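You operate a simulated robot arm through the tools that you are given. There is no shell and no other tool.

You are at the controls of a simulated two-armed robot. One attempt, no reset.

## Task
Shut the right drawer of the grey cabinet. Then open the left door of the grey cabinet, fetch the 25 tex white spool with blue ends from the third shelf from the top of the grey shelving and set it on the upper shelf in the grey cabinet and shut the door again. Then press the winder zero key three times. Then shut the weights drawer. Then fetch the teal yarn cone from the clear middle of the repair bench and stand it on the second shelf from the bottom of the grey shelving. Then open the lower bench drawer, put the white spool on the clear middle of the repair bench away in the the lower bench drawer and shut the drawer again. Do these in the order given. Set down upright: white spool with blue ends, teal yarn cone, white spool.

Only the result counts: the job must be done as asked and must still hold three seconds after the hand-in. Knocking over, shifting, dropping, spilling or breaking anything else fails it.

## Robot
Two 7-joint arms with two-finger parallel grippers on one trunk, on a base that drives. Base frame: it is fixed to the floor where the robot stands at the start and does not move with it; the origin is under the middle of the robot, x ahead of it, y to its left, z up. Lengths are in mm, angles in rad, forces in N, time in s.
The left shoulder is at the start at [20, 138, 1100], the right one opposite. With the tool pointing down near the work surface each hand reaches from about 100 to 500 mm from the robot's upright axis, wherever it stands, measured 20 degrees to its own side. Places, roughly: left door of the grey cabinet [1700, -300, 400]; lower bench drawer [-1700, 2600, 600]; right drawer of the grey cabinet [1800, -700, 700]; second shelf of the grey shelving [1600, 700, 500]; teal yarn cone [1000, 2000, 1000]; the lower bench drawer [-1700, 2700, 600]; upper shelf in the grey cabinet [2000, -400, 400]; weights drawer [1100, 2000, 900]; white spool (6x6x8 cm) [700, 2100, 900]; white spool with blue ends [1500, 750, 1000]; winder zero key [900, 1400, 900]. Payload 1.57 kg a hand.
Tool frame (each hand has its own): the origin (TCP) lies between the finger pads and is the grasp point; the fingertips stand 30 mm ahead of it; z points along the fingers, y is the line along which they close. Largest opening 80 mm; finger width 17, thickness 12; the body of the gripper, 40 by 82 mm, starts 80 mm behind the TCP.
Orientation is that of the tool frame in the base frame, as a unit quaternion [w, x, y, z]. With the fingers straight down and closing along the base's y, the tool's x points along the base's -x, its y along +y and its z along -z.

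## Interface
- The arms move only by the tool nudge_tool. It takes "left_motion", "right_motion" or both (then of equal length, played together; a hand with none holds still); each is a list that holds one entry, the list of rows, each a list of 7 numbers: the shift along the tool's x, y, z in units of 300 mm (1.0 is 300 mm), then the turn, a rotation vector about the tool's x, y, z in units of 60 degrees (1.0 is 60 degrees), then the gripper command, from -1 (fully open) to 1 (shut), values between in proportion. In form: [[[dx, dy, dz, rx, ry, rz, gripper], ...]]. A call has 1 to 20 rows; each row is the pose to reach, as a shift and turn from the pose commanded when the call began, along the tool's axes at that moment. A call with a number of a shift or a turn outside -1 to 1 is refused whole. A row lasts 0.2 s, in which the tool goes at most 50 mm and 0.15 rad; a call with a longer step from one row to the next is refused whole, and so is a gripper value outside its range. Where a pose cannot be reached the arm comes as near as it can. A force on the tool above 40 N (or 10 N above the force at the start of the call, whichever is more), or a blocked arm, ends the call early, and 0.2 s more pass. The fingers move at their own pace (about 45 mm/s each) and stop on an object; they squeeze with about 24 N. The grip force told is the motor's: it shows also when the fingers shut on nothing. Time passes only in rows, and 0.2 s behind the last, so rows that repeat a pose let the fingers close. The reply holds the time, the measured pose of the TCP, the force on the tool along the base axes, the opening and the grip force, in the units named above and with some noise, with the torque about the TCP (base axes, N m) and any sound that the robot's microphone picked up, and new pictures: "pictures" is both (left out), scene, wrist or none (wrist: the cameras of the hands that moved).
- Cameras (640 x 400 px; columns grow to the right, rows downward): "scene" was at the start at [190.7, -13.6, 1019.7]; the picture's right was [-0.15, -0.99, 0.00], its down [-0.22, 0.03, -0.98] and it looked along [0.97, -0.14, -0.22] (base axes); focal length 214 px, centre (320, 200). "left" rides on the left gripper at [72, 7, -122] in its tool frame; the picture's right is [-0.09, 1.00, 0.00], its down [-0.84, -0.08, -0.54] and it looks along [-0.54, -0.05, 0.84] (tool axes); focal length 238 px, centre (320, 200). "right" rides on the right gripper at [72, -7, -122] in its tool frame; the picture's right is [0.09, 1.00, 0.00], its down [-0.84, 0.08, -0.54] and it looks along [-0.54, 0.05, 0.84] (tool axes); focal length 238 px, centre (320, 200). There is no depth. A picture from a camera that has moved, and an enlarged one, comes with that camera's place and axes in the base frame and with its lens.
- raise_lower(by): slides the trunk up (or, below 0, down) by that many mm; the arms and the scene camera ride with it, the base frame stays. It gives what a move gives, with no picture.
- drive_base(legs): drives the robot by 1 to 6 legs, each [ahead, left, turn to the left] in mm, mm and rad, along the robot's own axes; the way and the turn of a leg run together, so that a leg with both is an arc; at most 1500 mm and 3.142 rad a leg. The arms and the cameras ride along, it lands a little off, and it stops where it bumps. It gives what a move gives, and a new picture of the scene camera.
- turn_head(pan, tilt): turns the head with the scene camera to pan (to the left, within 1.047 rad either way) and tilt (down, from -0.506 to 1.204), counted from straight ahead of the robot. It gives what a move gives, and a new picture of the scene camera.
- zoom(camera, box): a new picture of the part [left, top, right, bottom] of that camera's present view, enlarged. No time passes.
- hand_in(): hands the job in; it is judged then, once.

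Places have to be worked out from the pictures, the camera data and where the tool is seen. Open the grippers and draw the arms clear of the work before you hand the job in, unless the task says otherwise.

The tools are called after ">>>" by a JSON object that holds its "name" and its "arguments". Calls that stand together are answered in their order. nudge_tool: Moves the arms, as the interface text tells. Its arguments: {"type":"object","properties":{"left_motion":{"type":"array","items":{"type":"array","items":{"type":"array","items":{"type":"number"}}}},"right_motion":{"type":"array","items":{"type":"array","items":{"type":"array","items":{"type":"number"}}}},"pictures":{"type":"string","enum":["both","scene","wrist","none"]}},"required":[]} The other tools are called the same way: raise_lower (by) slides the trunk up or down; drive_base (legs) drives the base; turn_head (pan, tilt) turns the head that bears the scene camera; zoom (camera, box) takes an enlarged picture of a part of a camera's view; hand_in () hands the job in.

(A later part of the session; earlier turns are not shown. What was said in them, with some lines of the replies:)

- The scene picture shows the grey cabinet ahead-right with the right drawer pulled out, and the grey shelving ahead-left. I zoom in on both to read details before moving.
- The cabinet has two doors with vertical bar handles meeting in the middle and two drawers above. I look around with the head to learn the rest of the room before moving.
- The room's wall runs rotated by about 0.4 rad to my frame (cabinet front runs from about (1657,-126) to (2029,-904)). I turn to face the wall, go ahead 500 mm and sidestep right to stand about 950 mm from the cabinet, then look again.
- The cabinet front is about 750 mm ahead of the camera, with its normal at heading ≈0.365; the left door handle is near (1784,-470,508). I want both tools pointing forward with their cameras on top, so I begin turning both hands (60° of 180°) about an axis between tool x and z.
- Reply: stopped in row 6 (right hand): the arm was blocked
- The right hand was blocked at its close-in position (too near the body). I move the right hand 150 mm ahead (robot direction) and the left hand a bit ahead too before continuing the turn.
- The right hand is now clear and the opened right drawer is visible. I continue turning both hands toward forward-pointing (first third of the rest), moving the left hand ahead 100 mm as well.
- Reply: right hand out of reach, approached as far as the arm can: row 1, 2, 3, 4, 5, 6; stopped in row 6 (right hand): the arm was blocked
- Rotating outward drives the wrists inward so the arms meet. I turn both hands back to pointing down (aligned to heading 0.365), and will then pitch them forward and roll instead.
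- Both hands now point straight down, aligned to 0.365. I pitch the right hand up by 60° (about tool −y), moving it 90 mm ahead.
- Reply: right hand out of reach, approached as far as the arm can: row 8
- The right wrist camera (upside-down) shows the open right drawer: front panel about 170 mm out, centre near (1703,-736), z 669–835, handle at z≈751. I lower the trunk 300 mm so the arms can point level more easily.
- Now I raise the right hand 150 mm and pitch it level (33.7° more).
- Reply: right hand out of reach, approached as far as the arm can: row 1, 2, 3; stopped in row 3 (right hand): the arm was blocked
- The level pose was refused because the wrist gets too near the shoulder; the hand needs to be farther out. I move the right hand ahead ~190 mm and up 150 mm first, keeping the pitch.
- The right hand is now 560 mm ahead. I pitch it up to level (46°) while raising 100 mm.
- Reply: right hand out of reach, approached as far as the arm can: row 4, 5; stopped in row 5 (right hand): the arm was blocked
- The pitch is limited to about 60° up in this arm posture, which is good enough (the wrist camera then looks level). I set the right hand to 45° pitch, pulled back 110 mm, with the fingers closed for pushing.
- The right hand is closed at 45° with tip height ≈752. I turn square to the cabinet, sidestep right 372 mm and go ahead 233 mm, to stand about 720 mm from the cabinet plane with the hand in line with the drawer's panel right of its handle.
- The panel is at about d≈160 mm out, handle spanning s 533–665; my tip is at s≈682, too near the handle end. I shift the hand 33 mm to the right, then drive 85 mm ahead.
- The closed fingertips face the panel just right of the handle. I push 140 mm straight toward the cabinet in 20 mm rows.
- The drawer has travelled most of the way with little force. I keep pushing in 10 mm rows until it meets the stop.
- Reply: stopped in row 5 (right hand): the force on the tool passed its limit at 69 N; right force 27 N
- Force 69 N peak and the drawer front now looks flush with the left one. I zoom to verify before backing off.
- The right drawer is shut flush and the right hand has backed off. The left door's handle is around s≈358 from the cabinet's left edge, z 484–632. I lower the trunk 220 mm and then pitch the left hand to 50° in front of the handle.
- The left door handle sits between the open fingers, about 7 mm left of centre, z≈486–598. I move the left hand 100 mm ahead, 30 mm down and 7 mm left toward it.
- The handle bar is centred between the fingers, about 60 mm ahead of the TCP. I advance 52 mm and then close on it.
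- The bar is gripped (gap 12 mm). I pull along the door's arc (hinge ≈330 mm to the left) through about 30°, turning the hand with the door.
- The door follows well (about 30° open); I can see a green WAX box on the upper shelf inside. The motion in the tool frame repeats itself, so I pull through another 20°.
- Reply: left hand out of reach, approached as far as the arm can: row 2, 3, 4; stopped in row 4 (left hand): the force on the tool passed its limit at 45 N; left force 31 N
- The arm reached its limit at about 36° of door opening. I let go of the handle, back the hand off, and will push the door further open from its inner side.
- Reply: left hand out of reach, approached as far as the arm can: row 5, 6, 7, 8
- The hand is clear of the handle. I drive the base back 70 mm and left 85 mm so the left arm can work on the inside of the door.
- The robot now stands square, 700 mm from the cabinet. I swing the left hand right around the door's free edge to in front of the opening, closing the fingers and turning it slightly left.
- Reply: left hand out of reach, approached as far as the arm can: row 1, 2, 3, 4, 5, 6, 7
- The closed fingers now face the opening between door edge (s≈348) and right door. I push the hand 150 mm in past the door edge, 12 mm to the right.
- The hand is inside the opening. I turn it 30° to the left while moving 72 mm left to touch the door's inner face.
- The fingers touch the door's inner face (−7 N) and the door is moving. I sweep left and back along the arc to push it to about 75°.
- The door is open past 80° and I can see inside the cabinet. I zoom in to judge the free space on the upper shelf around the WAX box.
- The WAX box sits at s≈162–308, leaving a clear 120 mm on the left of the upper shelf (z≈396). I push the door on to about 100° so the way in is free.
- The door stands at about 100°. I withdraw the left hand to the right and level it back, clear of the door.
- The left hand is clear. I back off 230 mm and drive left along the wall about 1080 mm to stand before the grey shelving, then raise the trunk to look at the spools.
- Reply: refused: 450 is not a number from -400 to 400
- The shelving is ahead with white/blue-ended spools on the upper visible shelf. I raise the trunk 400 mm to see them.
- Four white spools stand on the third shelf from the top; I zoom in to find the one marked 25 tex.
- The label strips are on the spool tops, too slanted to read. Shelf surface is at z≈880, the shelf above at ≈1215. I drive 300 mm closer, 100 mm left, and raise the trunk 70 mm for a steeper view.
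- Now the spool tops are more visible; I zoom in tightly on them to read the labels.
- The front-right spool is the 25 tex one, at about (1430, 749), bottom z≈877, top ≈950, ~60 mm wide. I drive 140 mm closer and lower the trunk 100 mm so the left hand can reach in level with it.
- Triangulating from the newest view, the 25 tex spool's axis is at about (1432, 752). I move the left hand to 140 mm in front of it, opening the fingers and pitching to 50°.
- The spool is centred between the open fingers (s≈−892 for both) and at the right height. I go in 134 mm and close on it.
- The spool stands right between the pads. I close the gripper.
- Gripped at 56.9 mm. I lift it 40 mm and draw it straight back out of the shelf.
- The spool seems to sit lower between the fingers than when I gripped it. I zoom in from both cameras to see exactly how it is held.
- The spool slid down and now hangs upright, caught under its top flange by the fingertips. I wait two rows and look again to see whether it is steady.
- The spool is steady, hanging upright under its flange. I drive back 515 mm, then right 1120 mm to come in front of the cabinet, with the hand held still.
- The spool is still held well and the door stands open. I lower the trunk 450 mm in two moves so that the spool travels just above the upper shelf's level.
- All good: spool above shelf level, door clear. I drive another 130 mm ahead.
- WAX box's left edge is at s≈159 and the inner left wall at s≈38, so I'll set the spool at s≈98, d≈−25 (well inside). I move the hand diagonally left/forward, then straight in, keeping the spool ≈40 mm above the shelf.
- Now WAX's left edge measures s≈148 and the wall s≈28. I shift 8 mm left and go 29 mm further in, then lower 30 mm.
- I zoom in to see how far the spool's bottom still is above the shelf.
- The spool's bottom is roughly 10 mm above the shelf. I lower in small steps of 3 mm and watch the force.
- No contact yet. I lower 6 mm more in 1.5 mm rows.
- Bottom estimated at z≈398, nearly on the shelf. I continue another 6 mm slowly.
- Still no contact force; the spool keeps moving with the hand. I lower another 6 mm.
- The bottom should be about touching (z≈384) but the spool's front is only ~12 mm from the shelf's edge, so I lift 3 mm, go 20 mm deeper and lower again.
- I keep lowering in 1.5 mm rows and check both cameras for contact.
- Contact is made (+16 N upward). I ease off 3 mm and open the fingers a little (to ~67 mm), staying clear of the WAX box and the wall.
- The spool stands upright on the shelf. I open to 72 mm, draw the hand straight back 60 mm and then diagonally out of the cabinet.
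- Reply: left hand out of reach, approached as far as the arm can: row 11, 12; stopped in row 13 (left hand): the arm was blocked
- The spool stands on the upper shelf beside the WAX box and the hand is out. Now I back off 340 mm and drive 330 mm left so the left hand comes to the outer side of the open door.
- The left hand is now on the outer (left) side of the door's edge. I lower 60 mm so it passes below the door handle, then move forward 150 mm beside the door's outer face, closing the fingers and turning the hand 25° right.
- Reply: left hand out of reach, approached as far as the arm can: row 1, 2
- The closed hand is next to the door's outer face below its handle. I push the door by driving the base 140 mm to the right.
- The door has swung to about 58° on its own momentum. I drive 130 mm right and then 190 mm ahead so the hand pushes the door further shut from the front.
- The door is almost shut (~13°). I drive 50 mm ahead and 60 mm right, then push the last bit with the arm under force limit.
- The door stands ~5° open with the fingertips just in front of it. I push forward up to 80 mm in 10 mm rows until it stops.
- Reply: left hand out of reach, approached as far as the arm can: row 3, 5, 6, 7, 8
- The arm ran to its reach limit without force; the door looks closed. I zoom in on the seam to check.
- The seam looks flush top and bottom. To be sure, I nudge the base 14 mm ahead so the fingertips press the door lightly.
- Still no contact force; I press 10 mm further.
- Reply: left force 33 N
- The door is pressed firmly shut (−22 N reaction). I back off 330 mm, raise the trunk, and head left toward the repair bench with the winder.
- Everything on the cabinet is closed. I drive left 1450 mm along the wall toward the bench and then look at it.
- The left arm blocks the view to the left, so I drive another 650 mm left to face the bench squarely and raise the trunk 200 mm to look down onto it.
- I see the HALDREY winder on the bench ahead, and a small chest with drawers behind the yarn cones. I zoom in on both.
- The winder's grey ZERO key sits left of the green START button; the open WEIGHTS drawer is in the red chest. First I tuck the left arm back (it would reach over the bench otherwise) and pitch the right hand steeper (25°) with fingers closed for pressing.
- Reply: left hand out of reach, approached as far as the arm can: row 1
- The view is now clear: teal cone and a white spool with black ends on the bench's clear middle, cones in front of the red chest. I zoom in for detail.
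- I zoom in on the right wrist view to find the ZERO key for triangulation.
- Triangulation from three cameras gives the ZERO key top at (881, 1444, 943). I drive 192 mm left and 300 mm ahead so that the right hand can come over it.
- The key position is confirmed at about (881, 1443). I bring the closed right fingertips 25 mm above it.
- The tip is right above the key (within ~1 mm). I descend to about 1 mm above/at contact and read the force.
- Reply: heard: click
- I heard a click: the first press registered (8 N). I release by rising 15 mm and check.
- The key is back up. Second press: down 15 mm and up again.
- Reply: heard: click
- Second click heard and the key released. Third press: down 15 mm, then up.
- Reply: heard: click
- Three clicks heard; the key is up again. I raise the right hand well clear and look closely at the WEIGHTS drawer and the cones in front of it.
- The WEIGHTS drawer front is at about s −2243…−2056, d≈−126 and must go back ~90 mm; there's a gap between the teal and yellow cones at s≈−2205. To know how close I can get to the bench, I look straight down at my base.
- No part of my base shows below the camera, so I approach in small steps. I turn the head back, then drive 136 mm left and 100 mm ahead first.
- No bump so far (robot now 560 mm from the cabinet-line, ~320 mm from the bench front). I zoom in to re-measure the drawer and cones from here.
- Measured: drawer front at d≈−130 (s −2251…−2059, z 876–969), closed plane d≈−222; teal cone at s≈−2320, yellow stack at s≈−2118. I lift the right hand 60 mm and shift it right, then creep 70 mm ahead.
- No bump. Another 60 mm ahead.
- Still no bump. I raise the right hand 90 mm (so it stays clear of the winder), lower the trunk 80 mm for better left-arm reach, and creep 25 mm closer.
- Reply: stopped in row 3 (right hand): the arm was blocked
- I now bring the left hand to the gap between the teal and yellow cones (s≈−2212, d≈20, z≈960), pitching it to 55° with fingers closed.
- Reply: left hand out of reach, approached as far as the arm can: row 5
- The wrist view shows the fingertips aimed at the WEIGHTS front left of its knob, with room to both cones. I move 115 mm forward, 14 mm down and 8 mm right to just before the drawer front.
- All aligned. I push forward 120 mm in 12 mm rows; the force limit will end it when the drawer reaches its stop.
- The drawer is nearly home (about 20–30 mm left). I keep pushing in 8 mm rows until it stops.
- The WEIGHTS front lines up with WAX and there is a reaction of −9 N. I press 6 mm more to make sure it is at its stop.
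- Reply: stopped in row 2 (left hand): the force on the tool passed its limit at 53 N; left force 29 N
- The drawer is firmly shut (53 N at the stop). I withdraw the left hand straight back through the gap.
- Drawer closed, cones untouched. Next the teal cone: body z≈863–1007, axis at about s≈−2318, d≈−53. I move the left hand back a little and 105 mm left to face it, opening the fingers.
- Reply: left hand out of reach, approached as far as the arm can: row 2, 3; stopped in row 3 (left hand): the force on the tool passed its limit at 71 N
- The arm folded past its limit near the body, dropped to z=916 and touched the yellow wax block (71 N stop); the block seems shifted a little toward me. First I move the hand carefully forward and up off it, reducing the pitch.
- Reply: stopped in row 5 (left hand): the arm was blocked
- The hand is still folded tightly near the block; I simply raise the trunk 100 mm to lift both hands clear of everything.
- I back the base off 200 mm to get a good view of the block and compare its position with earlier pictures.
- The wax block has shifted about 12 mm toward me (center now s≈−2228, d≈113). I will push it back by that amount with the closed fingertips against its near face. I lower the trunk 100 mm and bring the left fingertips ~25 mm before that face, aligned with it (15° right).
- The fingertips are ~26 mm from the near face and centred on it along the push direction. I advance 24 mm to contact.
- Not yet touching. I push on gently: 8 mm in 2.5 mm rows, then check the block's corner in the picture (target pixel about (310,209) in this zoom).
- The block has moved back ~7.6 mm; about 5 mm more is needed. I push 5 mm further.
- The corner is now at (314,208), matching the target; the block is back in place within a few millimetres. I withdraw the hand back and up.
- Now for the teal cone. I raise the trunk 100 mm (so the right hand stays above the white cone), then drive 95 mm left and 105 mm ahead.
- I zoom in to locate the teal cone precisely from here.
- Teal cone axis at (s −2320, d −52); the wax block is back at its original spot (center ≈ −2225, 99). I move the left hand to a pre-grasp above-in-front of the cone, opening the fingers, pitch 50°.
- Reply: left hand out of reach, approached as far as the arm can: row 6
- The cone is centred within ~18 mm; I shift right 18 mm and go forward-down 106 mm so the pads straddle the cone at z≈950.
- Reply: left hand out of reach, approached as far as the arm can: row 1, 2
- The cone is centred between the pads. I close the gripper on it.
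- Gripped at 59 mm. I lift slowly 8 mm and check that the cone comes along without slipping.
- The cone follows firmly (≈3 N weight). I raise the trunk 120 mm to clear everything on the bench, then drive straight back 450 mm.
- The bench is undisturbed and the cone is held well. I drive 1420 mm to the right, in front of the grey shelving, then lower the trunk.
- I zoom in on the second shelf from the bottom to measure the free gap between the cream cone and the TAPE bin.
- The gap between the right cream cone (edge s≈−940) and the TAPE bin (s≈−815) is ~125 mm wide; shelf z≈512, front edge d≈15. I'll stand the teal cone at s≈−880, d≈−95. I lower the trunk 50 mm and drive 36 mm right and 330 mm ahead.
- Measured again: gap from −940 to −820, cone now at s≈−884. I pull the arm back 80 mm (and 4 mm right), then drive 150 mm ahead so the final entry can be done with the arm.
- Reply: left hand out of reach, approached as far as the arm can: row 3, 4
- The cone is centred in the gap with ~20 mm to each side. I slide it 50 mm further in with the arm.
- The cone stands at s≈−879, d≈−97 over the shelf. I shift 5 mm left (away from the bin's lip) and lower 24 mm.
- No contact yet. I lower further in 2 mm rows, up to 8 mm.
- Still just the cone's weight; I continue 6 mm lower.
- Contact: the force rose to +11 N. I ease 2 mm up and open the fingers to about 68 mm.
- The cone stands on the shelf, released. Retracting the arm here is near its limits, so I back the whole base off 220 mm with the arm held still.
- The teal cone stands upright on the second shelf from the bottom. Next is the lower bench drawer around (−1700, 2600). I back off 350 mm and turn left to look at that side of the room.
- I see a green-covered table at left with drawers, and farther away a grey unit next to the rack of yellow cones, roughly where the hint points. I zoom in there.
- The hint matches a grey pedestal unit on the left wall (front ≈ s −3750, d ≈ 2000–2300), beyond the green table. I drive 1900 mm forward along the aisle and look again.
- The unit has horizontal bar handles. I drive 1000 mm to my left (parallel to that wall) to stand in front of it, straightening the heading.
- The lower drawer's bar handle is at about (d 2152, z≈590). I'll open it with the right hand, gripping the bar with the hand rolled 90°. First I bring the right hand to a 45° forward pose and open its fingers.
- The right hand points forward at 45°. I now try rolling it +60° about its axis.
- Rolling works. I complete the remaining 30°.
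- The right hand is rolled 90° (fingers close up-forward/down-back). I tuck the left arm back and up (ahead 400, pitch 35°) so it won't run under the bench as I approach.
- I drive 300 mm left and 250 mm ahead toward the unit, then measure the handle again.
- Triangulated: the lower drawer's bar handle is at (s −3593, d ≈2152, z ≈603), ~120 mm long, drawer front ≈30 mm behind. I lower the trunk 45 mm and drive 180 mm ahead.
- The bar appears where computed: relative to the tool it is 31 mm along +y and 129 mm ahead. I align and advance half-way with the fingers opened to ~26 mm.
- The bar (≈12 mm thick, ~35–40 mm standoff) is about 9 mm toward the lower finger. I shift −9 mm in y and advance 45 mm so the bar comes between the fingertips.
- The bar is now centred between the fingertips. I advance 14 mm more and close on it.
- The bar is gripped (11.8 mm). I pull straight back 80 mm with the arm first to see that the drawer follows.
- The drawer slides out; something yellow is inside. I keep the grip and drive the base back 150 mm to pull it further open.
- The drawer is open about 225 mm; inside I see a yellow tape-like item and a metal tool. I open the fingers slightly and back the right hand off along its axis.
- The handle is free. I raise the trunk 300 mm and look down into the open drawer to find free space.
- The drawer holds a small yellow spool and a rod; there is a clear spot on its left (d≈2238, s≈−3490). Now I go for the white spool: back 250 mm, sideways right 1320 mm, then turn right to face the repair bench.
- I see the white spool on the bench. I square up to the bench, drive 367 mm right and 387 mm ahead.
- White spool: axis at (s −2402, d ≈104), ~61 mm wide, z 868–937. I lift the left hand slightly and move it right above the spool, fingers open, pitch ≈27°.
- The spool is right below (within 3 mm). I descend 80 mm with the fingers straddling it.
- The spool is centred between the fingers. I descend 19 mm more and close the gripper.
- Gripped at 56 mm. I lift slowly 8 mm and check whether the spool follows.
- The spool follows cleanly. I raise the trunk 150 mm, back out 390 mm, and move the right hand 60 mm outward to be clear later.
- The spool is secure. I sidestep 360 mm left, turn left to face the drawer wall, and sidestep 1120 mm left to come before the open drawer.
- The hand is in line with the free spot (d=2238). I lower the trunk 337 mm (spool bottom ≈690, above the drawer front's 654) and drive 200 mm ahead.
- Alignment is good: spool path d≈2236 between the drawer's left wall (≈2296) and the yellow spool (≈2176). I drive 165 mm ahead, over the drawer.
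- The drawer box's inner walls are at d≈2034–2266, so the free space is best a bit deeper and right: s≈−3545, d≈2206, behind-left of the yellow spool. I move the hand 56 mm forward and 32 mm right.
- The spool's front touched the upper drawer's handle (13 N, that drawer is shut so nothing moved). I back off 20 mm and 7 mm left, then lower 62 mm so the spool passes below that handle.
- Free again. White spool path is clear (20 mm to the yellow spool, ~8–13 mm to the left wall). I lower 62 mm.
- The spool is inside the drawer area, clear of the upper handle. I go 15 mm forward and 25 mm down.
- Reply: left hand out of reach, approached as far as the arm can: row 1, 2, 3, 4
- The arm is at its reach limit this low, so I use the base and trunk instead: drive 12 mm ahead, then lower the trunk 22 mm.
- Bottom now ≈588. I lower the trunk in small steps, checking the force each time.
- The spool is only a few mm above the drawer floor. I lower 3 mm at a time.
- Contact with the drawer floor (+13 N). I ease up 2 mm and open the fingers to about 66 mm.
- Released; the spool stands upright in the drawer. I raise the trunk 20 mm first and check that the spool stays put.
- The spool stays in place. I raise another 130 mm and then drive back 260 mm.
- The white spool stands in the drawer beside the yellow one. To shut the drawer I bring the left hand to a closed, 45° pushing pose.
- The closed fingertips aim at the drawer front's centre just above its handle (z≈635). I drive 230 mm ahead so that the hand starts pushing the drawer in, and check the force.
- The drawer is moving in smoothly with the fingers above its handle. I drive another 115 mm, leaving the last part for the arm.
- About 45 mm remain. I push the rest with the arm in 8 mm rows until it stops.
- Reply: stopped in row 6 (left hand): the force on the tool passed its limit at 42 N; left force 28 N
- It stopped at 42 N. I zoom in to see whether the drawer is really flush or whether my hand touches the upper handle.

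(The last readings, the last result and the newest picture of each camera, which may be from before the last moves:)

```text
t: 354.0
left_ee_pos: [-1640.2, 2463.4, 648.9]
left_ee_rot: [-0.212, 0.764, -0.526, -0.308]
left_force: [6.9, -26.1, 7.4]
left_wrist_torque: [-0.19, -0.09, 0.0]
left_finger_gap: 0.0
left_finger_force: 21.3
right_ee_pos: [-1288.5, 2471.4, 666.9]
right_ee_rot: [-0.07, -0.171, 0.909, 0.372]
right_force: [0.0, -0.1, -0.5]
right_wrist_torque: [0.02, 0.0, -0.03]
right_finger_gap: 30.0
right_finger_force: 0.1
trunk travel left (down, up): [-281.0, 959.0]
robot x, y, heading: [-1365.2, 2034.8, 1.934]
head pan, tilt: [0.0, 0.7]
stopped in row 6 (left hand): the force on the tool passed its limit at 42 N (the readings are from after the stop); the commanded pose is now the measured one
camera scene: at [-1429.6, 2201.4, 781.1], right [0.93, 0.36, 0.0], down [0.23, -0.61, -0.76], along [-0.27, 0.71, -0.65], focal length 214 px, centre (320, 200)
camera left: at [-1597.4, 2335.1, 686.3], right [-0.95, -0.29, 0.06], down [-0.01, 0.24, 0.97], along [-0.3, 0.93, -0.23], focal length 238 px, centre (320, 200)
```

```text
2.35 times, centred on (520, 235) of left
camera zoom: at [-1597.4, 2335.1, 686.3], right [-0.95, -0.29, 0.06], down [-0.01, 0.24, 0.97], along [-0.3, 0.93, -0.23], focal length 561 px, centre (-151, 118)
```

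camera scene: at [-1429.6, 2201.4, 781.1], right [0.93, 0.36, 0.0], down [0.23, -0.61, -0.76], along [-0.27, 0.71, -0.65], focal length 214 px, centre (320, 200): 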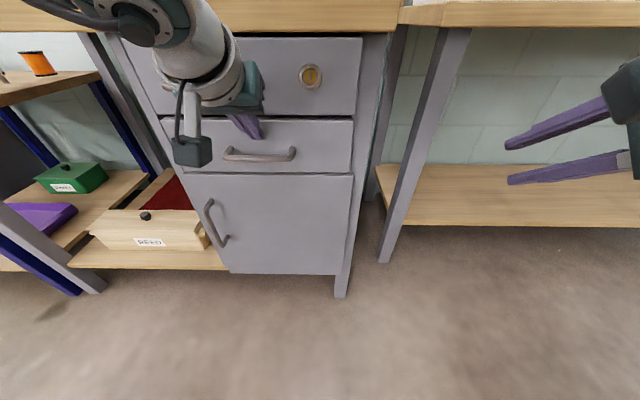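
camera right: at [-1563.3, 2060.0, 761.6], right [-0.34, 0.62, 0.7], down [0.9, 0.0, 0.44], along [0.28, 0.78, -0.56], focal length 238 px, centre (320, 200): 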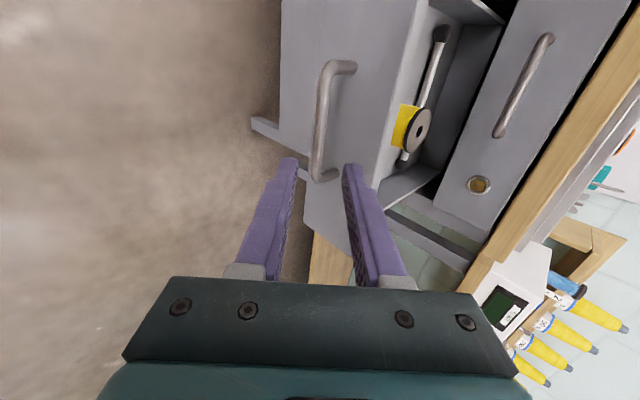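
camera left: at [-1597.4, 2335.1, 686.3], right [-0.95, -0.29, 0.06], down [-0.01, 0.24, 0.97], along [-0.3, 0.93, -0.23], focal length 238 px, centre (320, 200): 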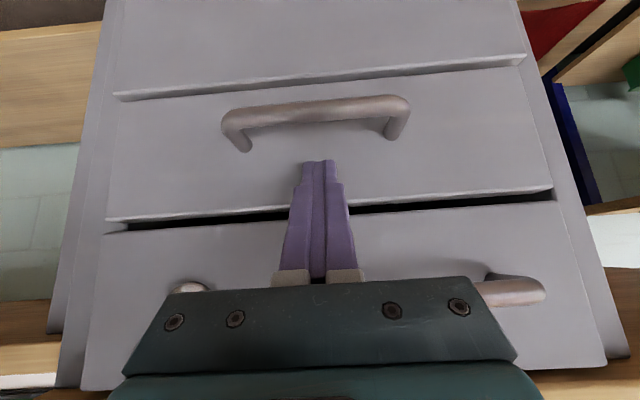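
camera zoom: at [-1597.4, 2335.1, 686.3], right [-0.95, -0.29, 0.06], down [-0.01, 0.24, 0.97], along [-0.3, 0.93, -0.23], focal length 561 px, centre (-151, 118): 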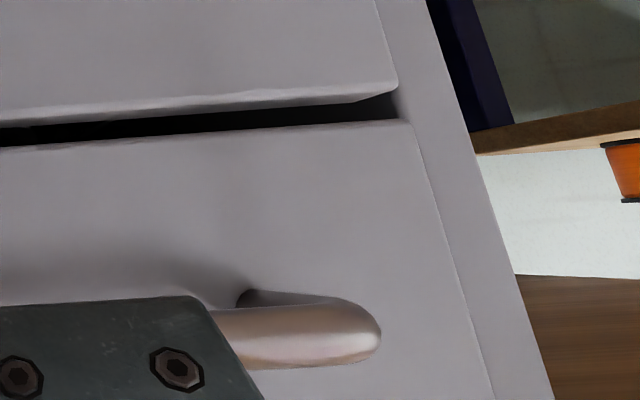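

The front looks essentially flush, but I press once more to see whether it still moves.

>>> {"name": "nudge_tool", "arguments": {"left_motion": [[[0.0094, 0, -0.0094, 0, 0, 0, 1], [0.0094, 0, -0.0094, 0, 0, 0, 1]]], "pictures": "none"}}

>>> {"name": "nudge_tool", "arguments": {"left_motion": [[[-0.0071, 0, 0.0071, 0, 0, 0, 1], [-0.0142, 0, 0.0142, 0, 0, 0, 1], [-0.0213, 0, 0.0213, 0, 0, 0, 1], [-0.0284, 0, 0.0284, 0, 0, 0, 1]]], "pictures": "wrist"}}

```text
t: 354.6
left_ee_pos: [-1640.8, 2464.3, 650.6]
left_ee_rot: [-0.214, 0.763, -0.525, -0.311]
left_force: [5.5, -15.3, -6.0]
left_wrist_torque: [-0.4, -0.13, 0.0]
left_finger_gap: 0.0
left_finger_force: 21.3
right_ee_pos: [-1288.4, 2475.2, 668.0]
right_ee_rot: [-0.07, -0.17, 0.91, 0.372]
right_force: [0.3, 0.3, -0.9]
right_wrist_torque: [-0.02, 0.04, -0.01]
right_finger_gap: 29.8
right_finger_force: 0.1
trunk travel left (down, up): [-281.0, 959.0]
robot x, y, heading: [-1361.5, 2035.1, 1.937]
head pan, tilt: [0.0, 0.7]
```

```text
t: 355.2
left_ee_pos: [-1640.7, 2463.8, 650.0]
left_ee_rot: [-0.213, 0.764, -0.527, -0.306]
left_force: [9.1, -27.7, 7.7]
left_wrist_torque: [-0.2, -0.12, -0.02]
left_finger_gap: 0.0
left_finger_force: 21.0
right_ee_pos: [-1287.7, 2471.6, 667.5]
right_ee_rot: [-0.07, -0.171, 0.91, 0.371]
right_force: [-0.2, 0.1, 0.8]
right_wrist_torque: [-0.01, -0.03, 0.03]
right_finger_gap: 30.2
right_finger_force: 0.1
trunk travel left (down, up): [-281.0, 959.0]
robot x, y, heading: [-1362.5, 2034.2, 1.94]
head pan, tilt: [0.0, 0.7]
stopped in row 3 (left hand): the force on the tool passed its limit at 42 N (the readings are from after the stop); the commanded pose is now the measured one
camera left: at [-1597.1, 2335.4, 687.2], right [-0.95, -0.29, 0.06], down [-0.01, 0.24, 0.97], along [-0.3, 0.93, -0.23], focal length 238 px, centre (320, 200)
```

left: 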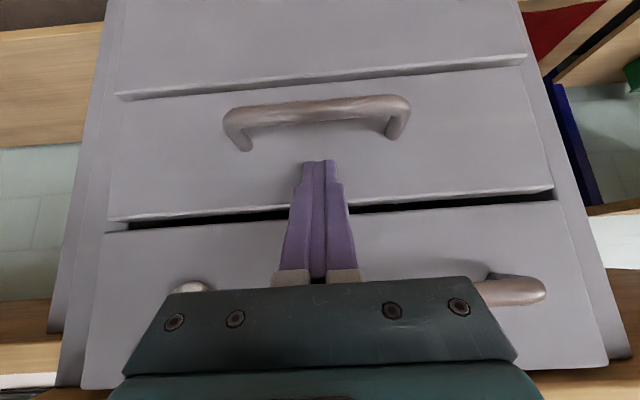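

The drawer does not move any further (hard stop, 42 N) and the door's top strip below it is visible, so it is fully shut. I drive the base back 300 mm and open both grippers.

>>> {"name": "drive_base", "arguments": {"legs": [[-300, 0, 0]]}}

>>> {"name": "nudge_tool", "arguments": {"left_motion": [[[0, 0, 0, 0, 0, 0, -1], [0, 0, 0, 0, 0, 0, -1], [0, 0, 0, 0, 0, 0, -1], [0, 0, 0, 0, 0, 0, -1], [0, 0, 0, 0, 0, 0, -1]]], "right_motion": [[[0, 0, 0, 0, 0, 0, -1], [0, 0, 0, 0, 0, 0, -1], [0, 0, 0, 0, 0, 0, -1], [0, 0, 0, 0, 0, 0, -1], [0, 0, 0, 0, 0, 0, -1]]], "pictures": "both"}}

>>> {"name": "turn_head", "arguments": {"pan": 0.0, "tilt": 0.4}}

```text
t: 357.3
left_ee_pos: [-1539.6, 2199.5, 654.5]
left_ee_rot: [-0.215, 0.763, -0.524, -0.312]
left_force: [0.4, -0.1, 0.8]
left_wrist_torque: [-0.02, -0.03, 0.03]
left_finger_gap: 0.0
left_finger_force: 20.9
right_ee_pos: [-1185.0, 2201.5, 670.3]
right_ee_rot: [-0.07, -0.171, 0.909, 0.374]
right_force: [-0.6, -0.5, 0.3]
right_wrist_torque: [-0.02, -0.02, 0.03]
right_finger_gap: 30.0
right_finger_force: 0.1
trunk travel left (down, up): [-281.0, 959.0]
robot x, y, heading: [-1254.8, 1758.0, 1.938]
head pan, tilt: [0.0, 0.7]
camera scene: at [-1324.5, 1931.1, 782.2], right [0.93, 0.36, 0.0], down [0.23, -0.6, -0.76], along [-0.27, 0.71, -0.64], focal length 214 px, centre (320, 200)
```

scene: 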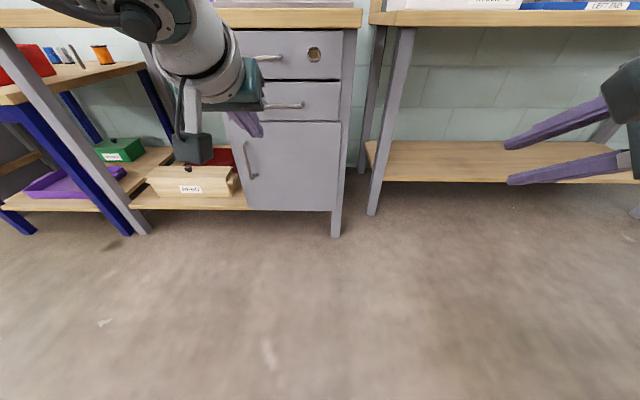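

```text
t: 358.5
left_ee_pos: [-1538.3, 2198.7, 654.7]
left_ee_rot: [-0.215, 0.763, -0.523, -0.312]
left_force: [0.3, 0.5, -0.5]
left_wrist_torque: [0.0, -0.03, 0.03]
left_finger_gap: 80.1
left_finger_force: 0.0
right_ee_pos: [-1182.4, 2203.0, 669.6]
right_ee_rot: [-0.07, -0.171, 0.909, 0.374]
right_force: [0.5, -0.3, -0.2]
right_wrist_torque: [0.0, 0.0, 0.03]
right_finger_gap: 79.9
right_finger_force: 0.0
trunk travel left (down, up): [-281.0, 959.0]
robot x, y, heading: [-1259.8, 1761.1, 1.94]
head pan, tilt: [0.0, 0.7]
camera scene: at [-1324.5, 1931.1, 782.2], right [0.93, 0.36, 0.0], down [0.23, -0.6, -0.76], along [-0.27, 0.71, -0.64], focal length 214 px, centre (320, 200)
camera right: at [-1218.0, 2091.5, 752.5], right [-0.34, 0.62, 0.7], down [0.9, 0.0, 0.44], along [0.27, 0.78, -0.56], focal length 238 px, centre (320, 200)
camera left: at [-1494.0, 2068.2, 690.4], right [-0.95, -0.3, 0.06], down [-0.01, 0.23, 0.97], along [-0.3, 0.93, -0.22], focal length 238 px, centre (320, 200)
```

scene: 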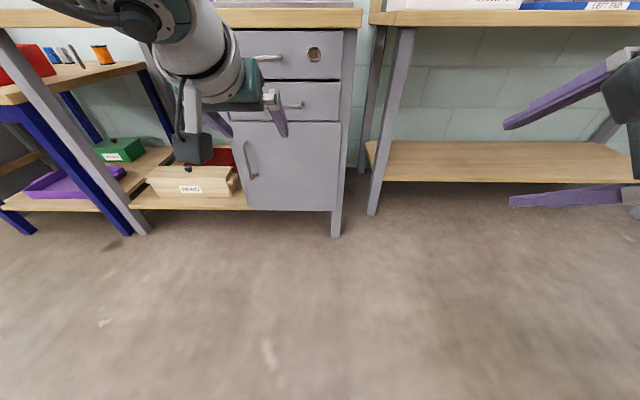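
right: 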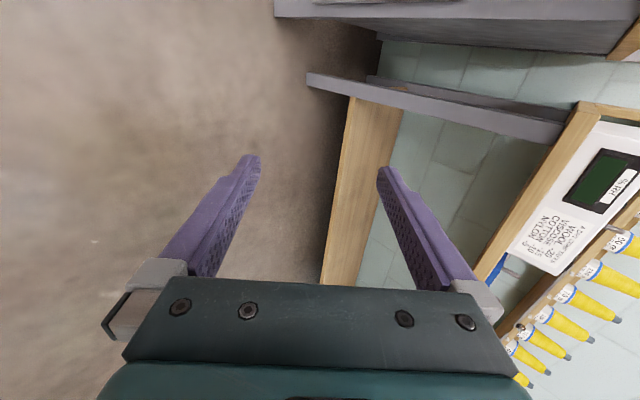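
left: 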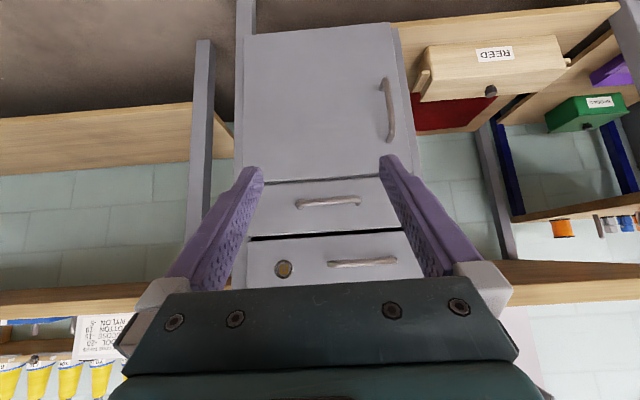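

```text
t: 359.3
left_ee_pos: [-1539.3, 2197.8, 654.2]
left_ee_rot: [-0.215, 0.763, -0.524, -0.312]
left_force: [-0.2, -0.2, 0.0]
left_wrist_torque: [-0.01, 0.04, -0.03]
left_finger_gap: 80.0
left_finger_force: 0.0
right_ee_pos: [-1182.9, 2203.1, 669.5]
right_ee_rot: [-0.07, -0.171, 0.909, 0.373]
right_force: [0.5, 0.0, 0.1]
right_wrist_torque: [0.0, 0.0, 0.01]
right_finger_gap: 79.8
right_finger_force: 0.1
trunk travel left (down, up): [-281.0, 959.0]
robot x, y, heading: [-1257.2, 1757.2, 1.94]
head pan, tilt: [0.0, 0.4]
camera scene: at [-1327.3, 1938.3, 809.0], right [0.93, 0.36, 0.0], down [0.14, -0.36, -0.92], along [-0.33, 0.86, -0.39], focal length 214 px, centre (320, 200)
```

scene: 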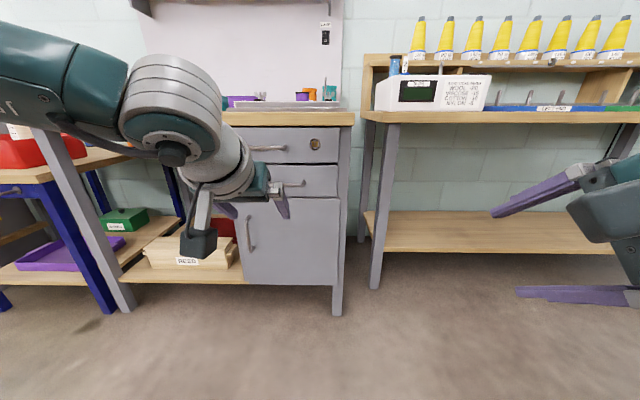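

I zoom in on the unit once more to verify that the lower drawer sits flush.

>>> {"name": "zoom", "arguments": {"camera": "left", "box": [220, 140, 440, 300]}}

>>> {"name": "zoom", "arguments": {"camera": "scene", "box": [240, 110, 370, 220]}}

```text
2.50 times, centred on (330, 220) of left
camera zoom: at [-1494.0, 2068.2, 690.4], right [-0.95, -0.3, 0.06], down [-0.01, 0.23, 0.97], along [-0.3, 0.93, -0.22], focal length 596 px, centre (295, 150)
```

zoom: 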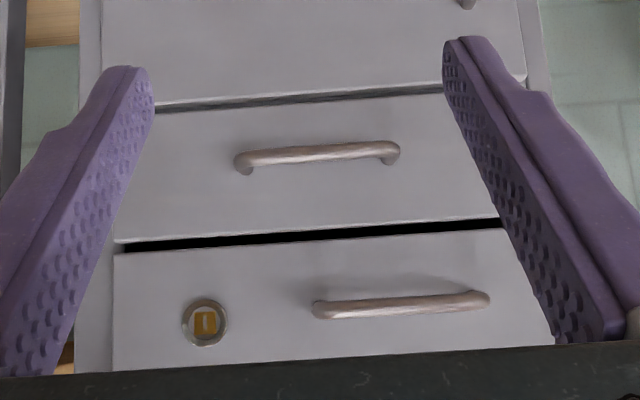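

```text
3.64 times, centred on (305, 165) of scene
camera zoom: at [-1327.3, 1938.3, 809.0], right [0.93, 0.36, 0.0], down [0.14, -0.36, -0.92], along [-0.33, 0.86, -0.39], focal length 780 px, centre (374, 327)
```

zoom: 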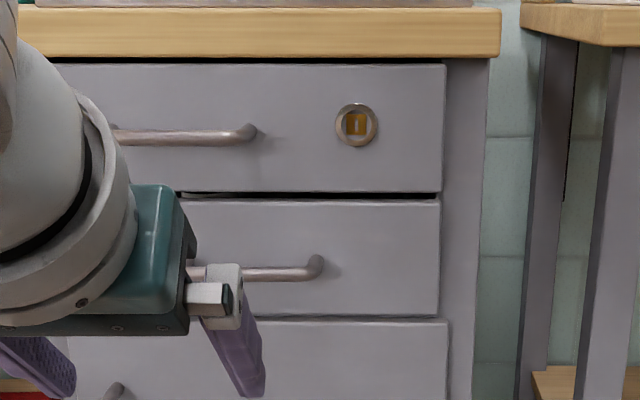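

The drawer is flush and shut, everything else looks untouched. I back off another 250 mm so the arms are well clear, then hand in.

>>> {"name": "drive_base", "arguments": {"legs": [[-250, 0, 0]]}}

```text
t: 361.1
left_ee_pos: [-1446.2, 1963.0, 654.5]
left_ee_rot: [-0.216, 0.763, -0.523, -0.313]
left_force: [1.0, -0.8, -0.4]
left_wrist_torque: [0.02, 0.06, 0.0]
left_finger_gap: 79.9
left_finger_force: 0.1
right_ee_pos: [-1094.1, 1968.4, 670.7]
right_ee_rot: [-0.071, -0.171, 0.909, 0.374]
right_force: [0.4, 0.8, -0.4]
right_wrist_torque: [0.02, -0.01, 0.01]
right_finger_gap: 80.1
right_finger_force: 0.0
trunk travel left (down, up): [-281.0, 959.0]
robot x, y, heading: [-1165.2, 1527.7, 1.936]
head pan, tilt: [0.0, 0.4]
camera scene: at [-1237.2, 1704.1, 809.1], right [0.93, 0.36, 0.0], down [0.14, -0.36, -0.92], along [-0.33, 0.86, -0.39], focal length 214 px, centre (320, 200)
```

scene: 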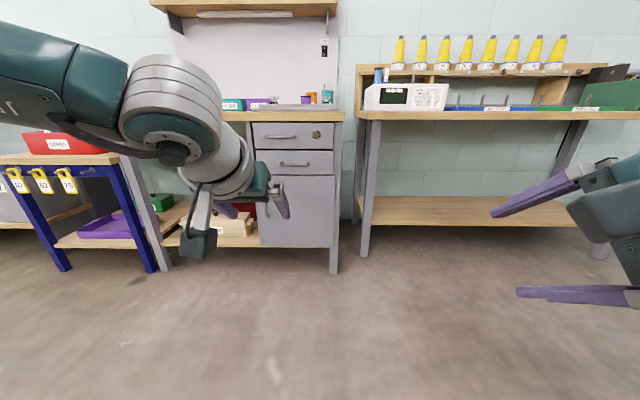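

All parts of the task are done in order, the grippers are open and both arms are clear of the work. I hand the job in.

>>> {"name": "hand_in", "arguments": {}}

```text
The job is handed in.
```

I worked through all six steps in order and handed the job in; I have no verdict back yet. One slip: while moving toward the teal cone, the left hand pushed the yellow wax block on the repair bench about 12 mm. I pushed it back to within a few millimetres of where it had stood, but if any shift counts as a failure, that is the risk.

| Step | Result |
|---|---|
| Right drawer of the grey cabinet | Shut, flush with the left drawer |
| Left door and 25 tex spool | Spool set upright on the upper shelf, left of the WAX box; door pressed shut afterwards |
| Winder zero key | Pressed three times, one click heard each time |
| Weights drawer | Pushed in until it hit its stop |
| Teal yarn cone | Standing upright on the second shelf from the bottom, between a cream cone and the TAPE bin |
| Lower bench drawer and white spool | Spool set upright beside the yellow spool; drawer pushed to its stop |

- **25 tex spool:** it slipped down in the fingers when I lifted it and hung from its top rim. It stayed upright and I set it down normally.
- **White spool:** it touched the handle of the drawer above on the way in, with no visible effect.
- **After closing:** I did not reopen the cabinet door or the lower bench drawer, so I did not see either spool again once they were shut.
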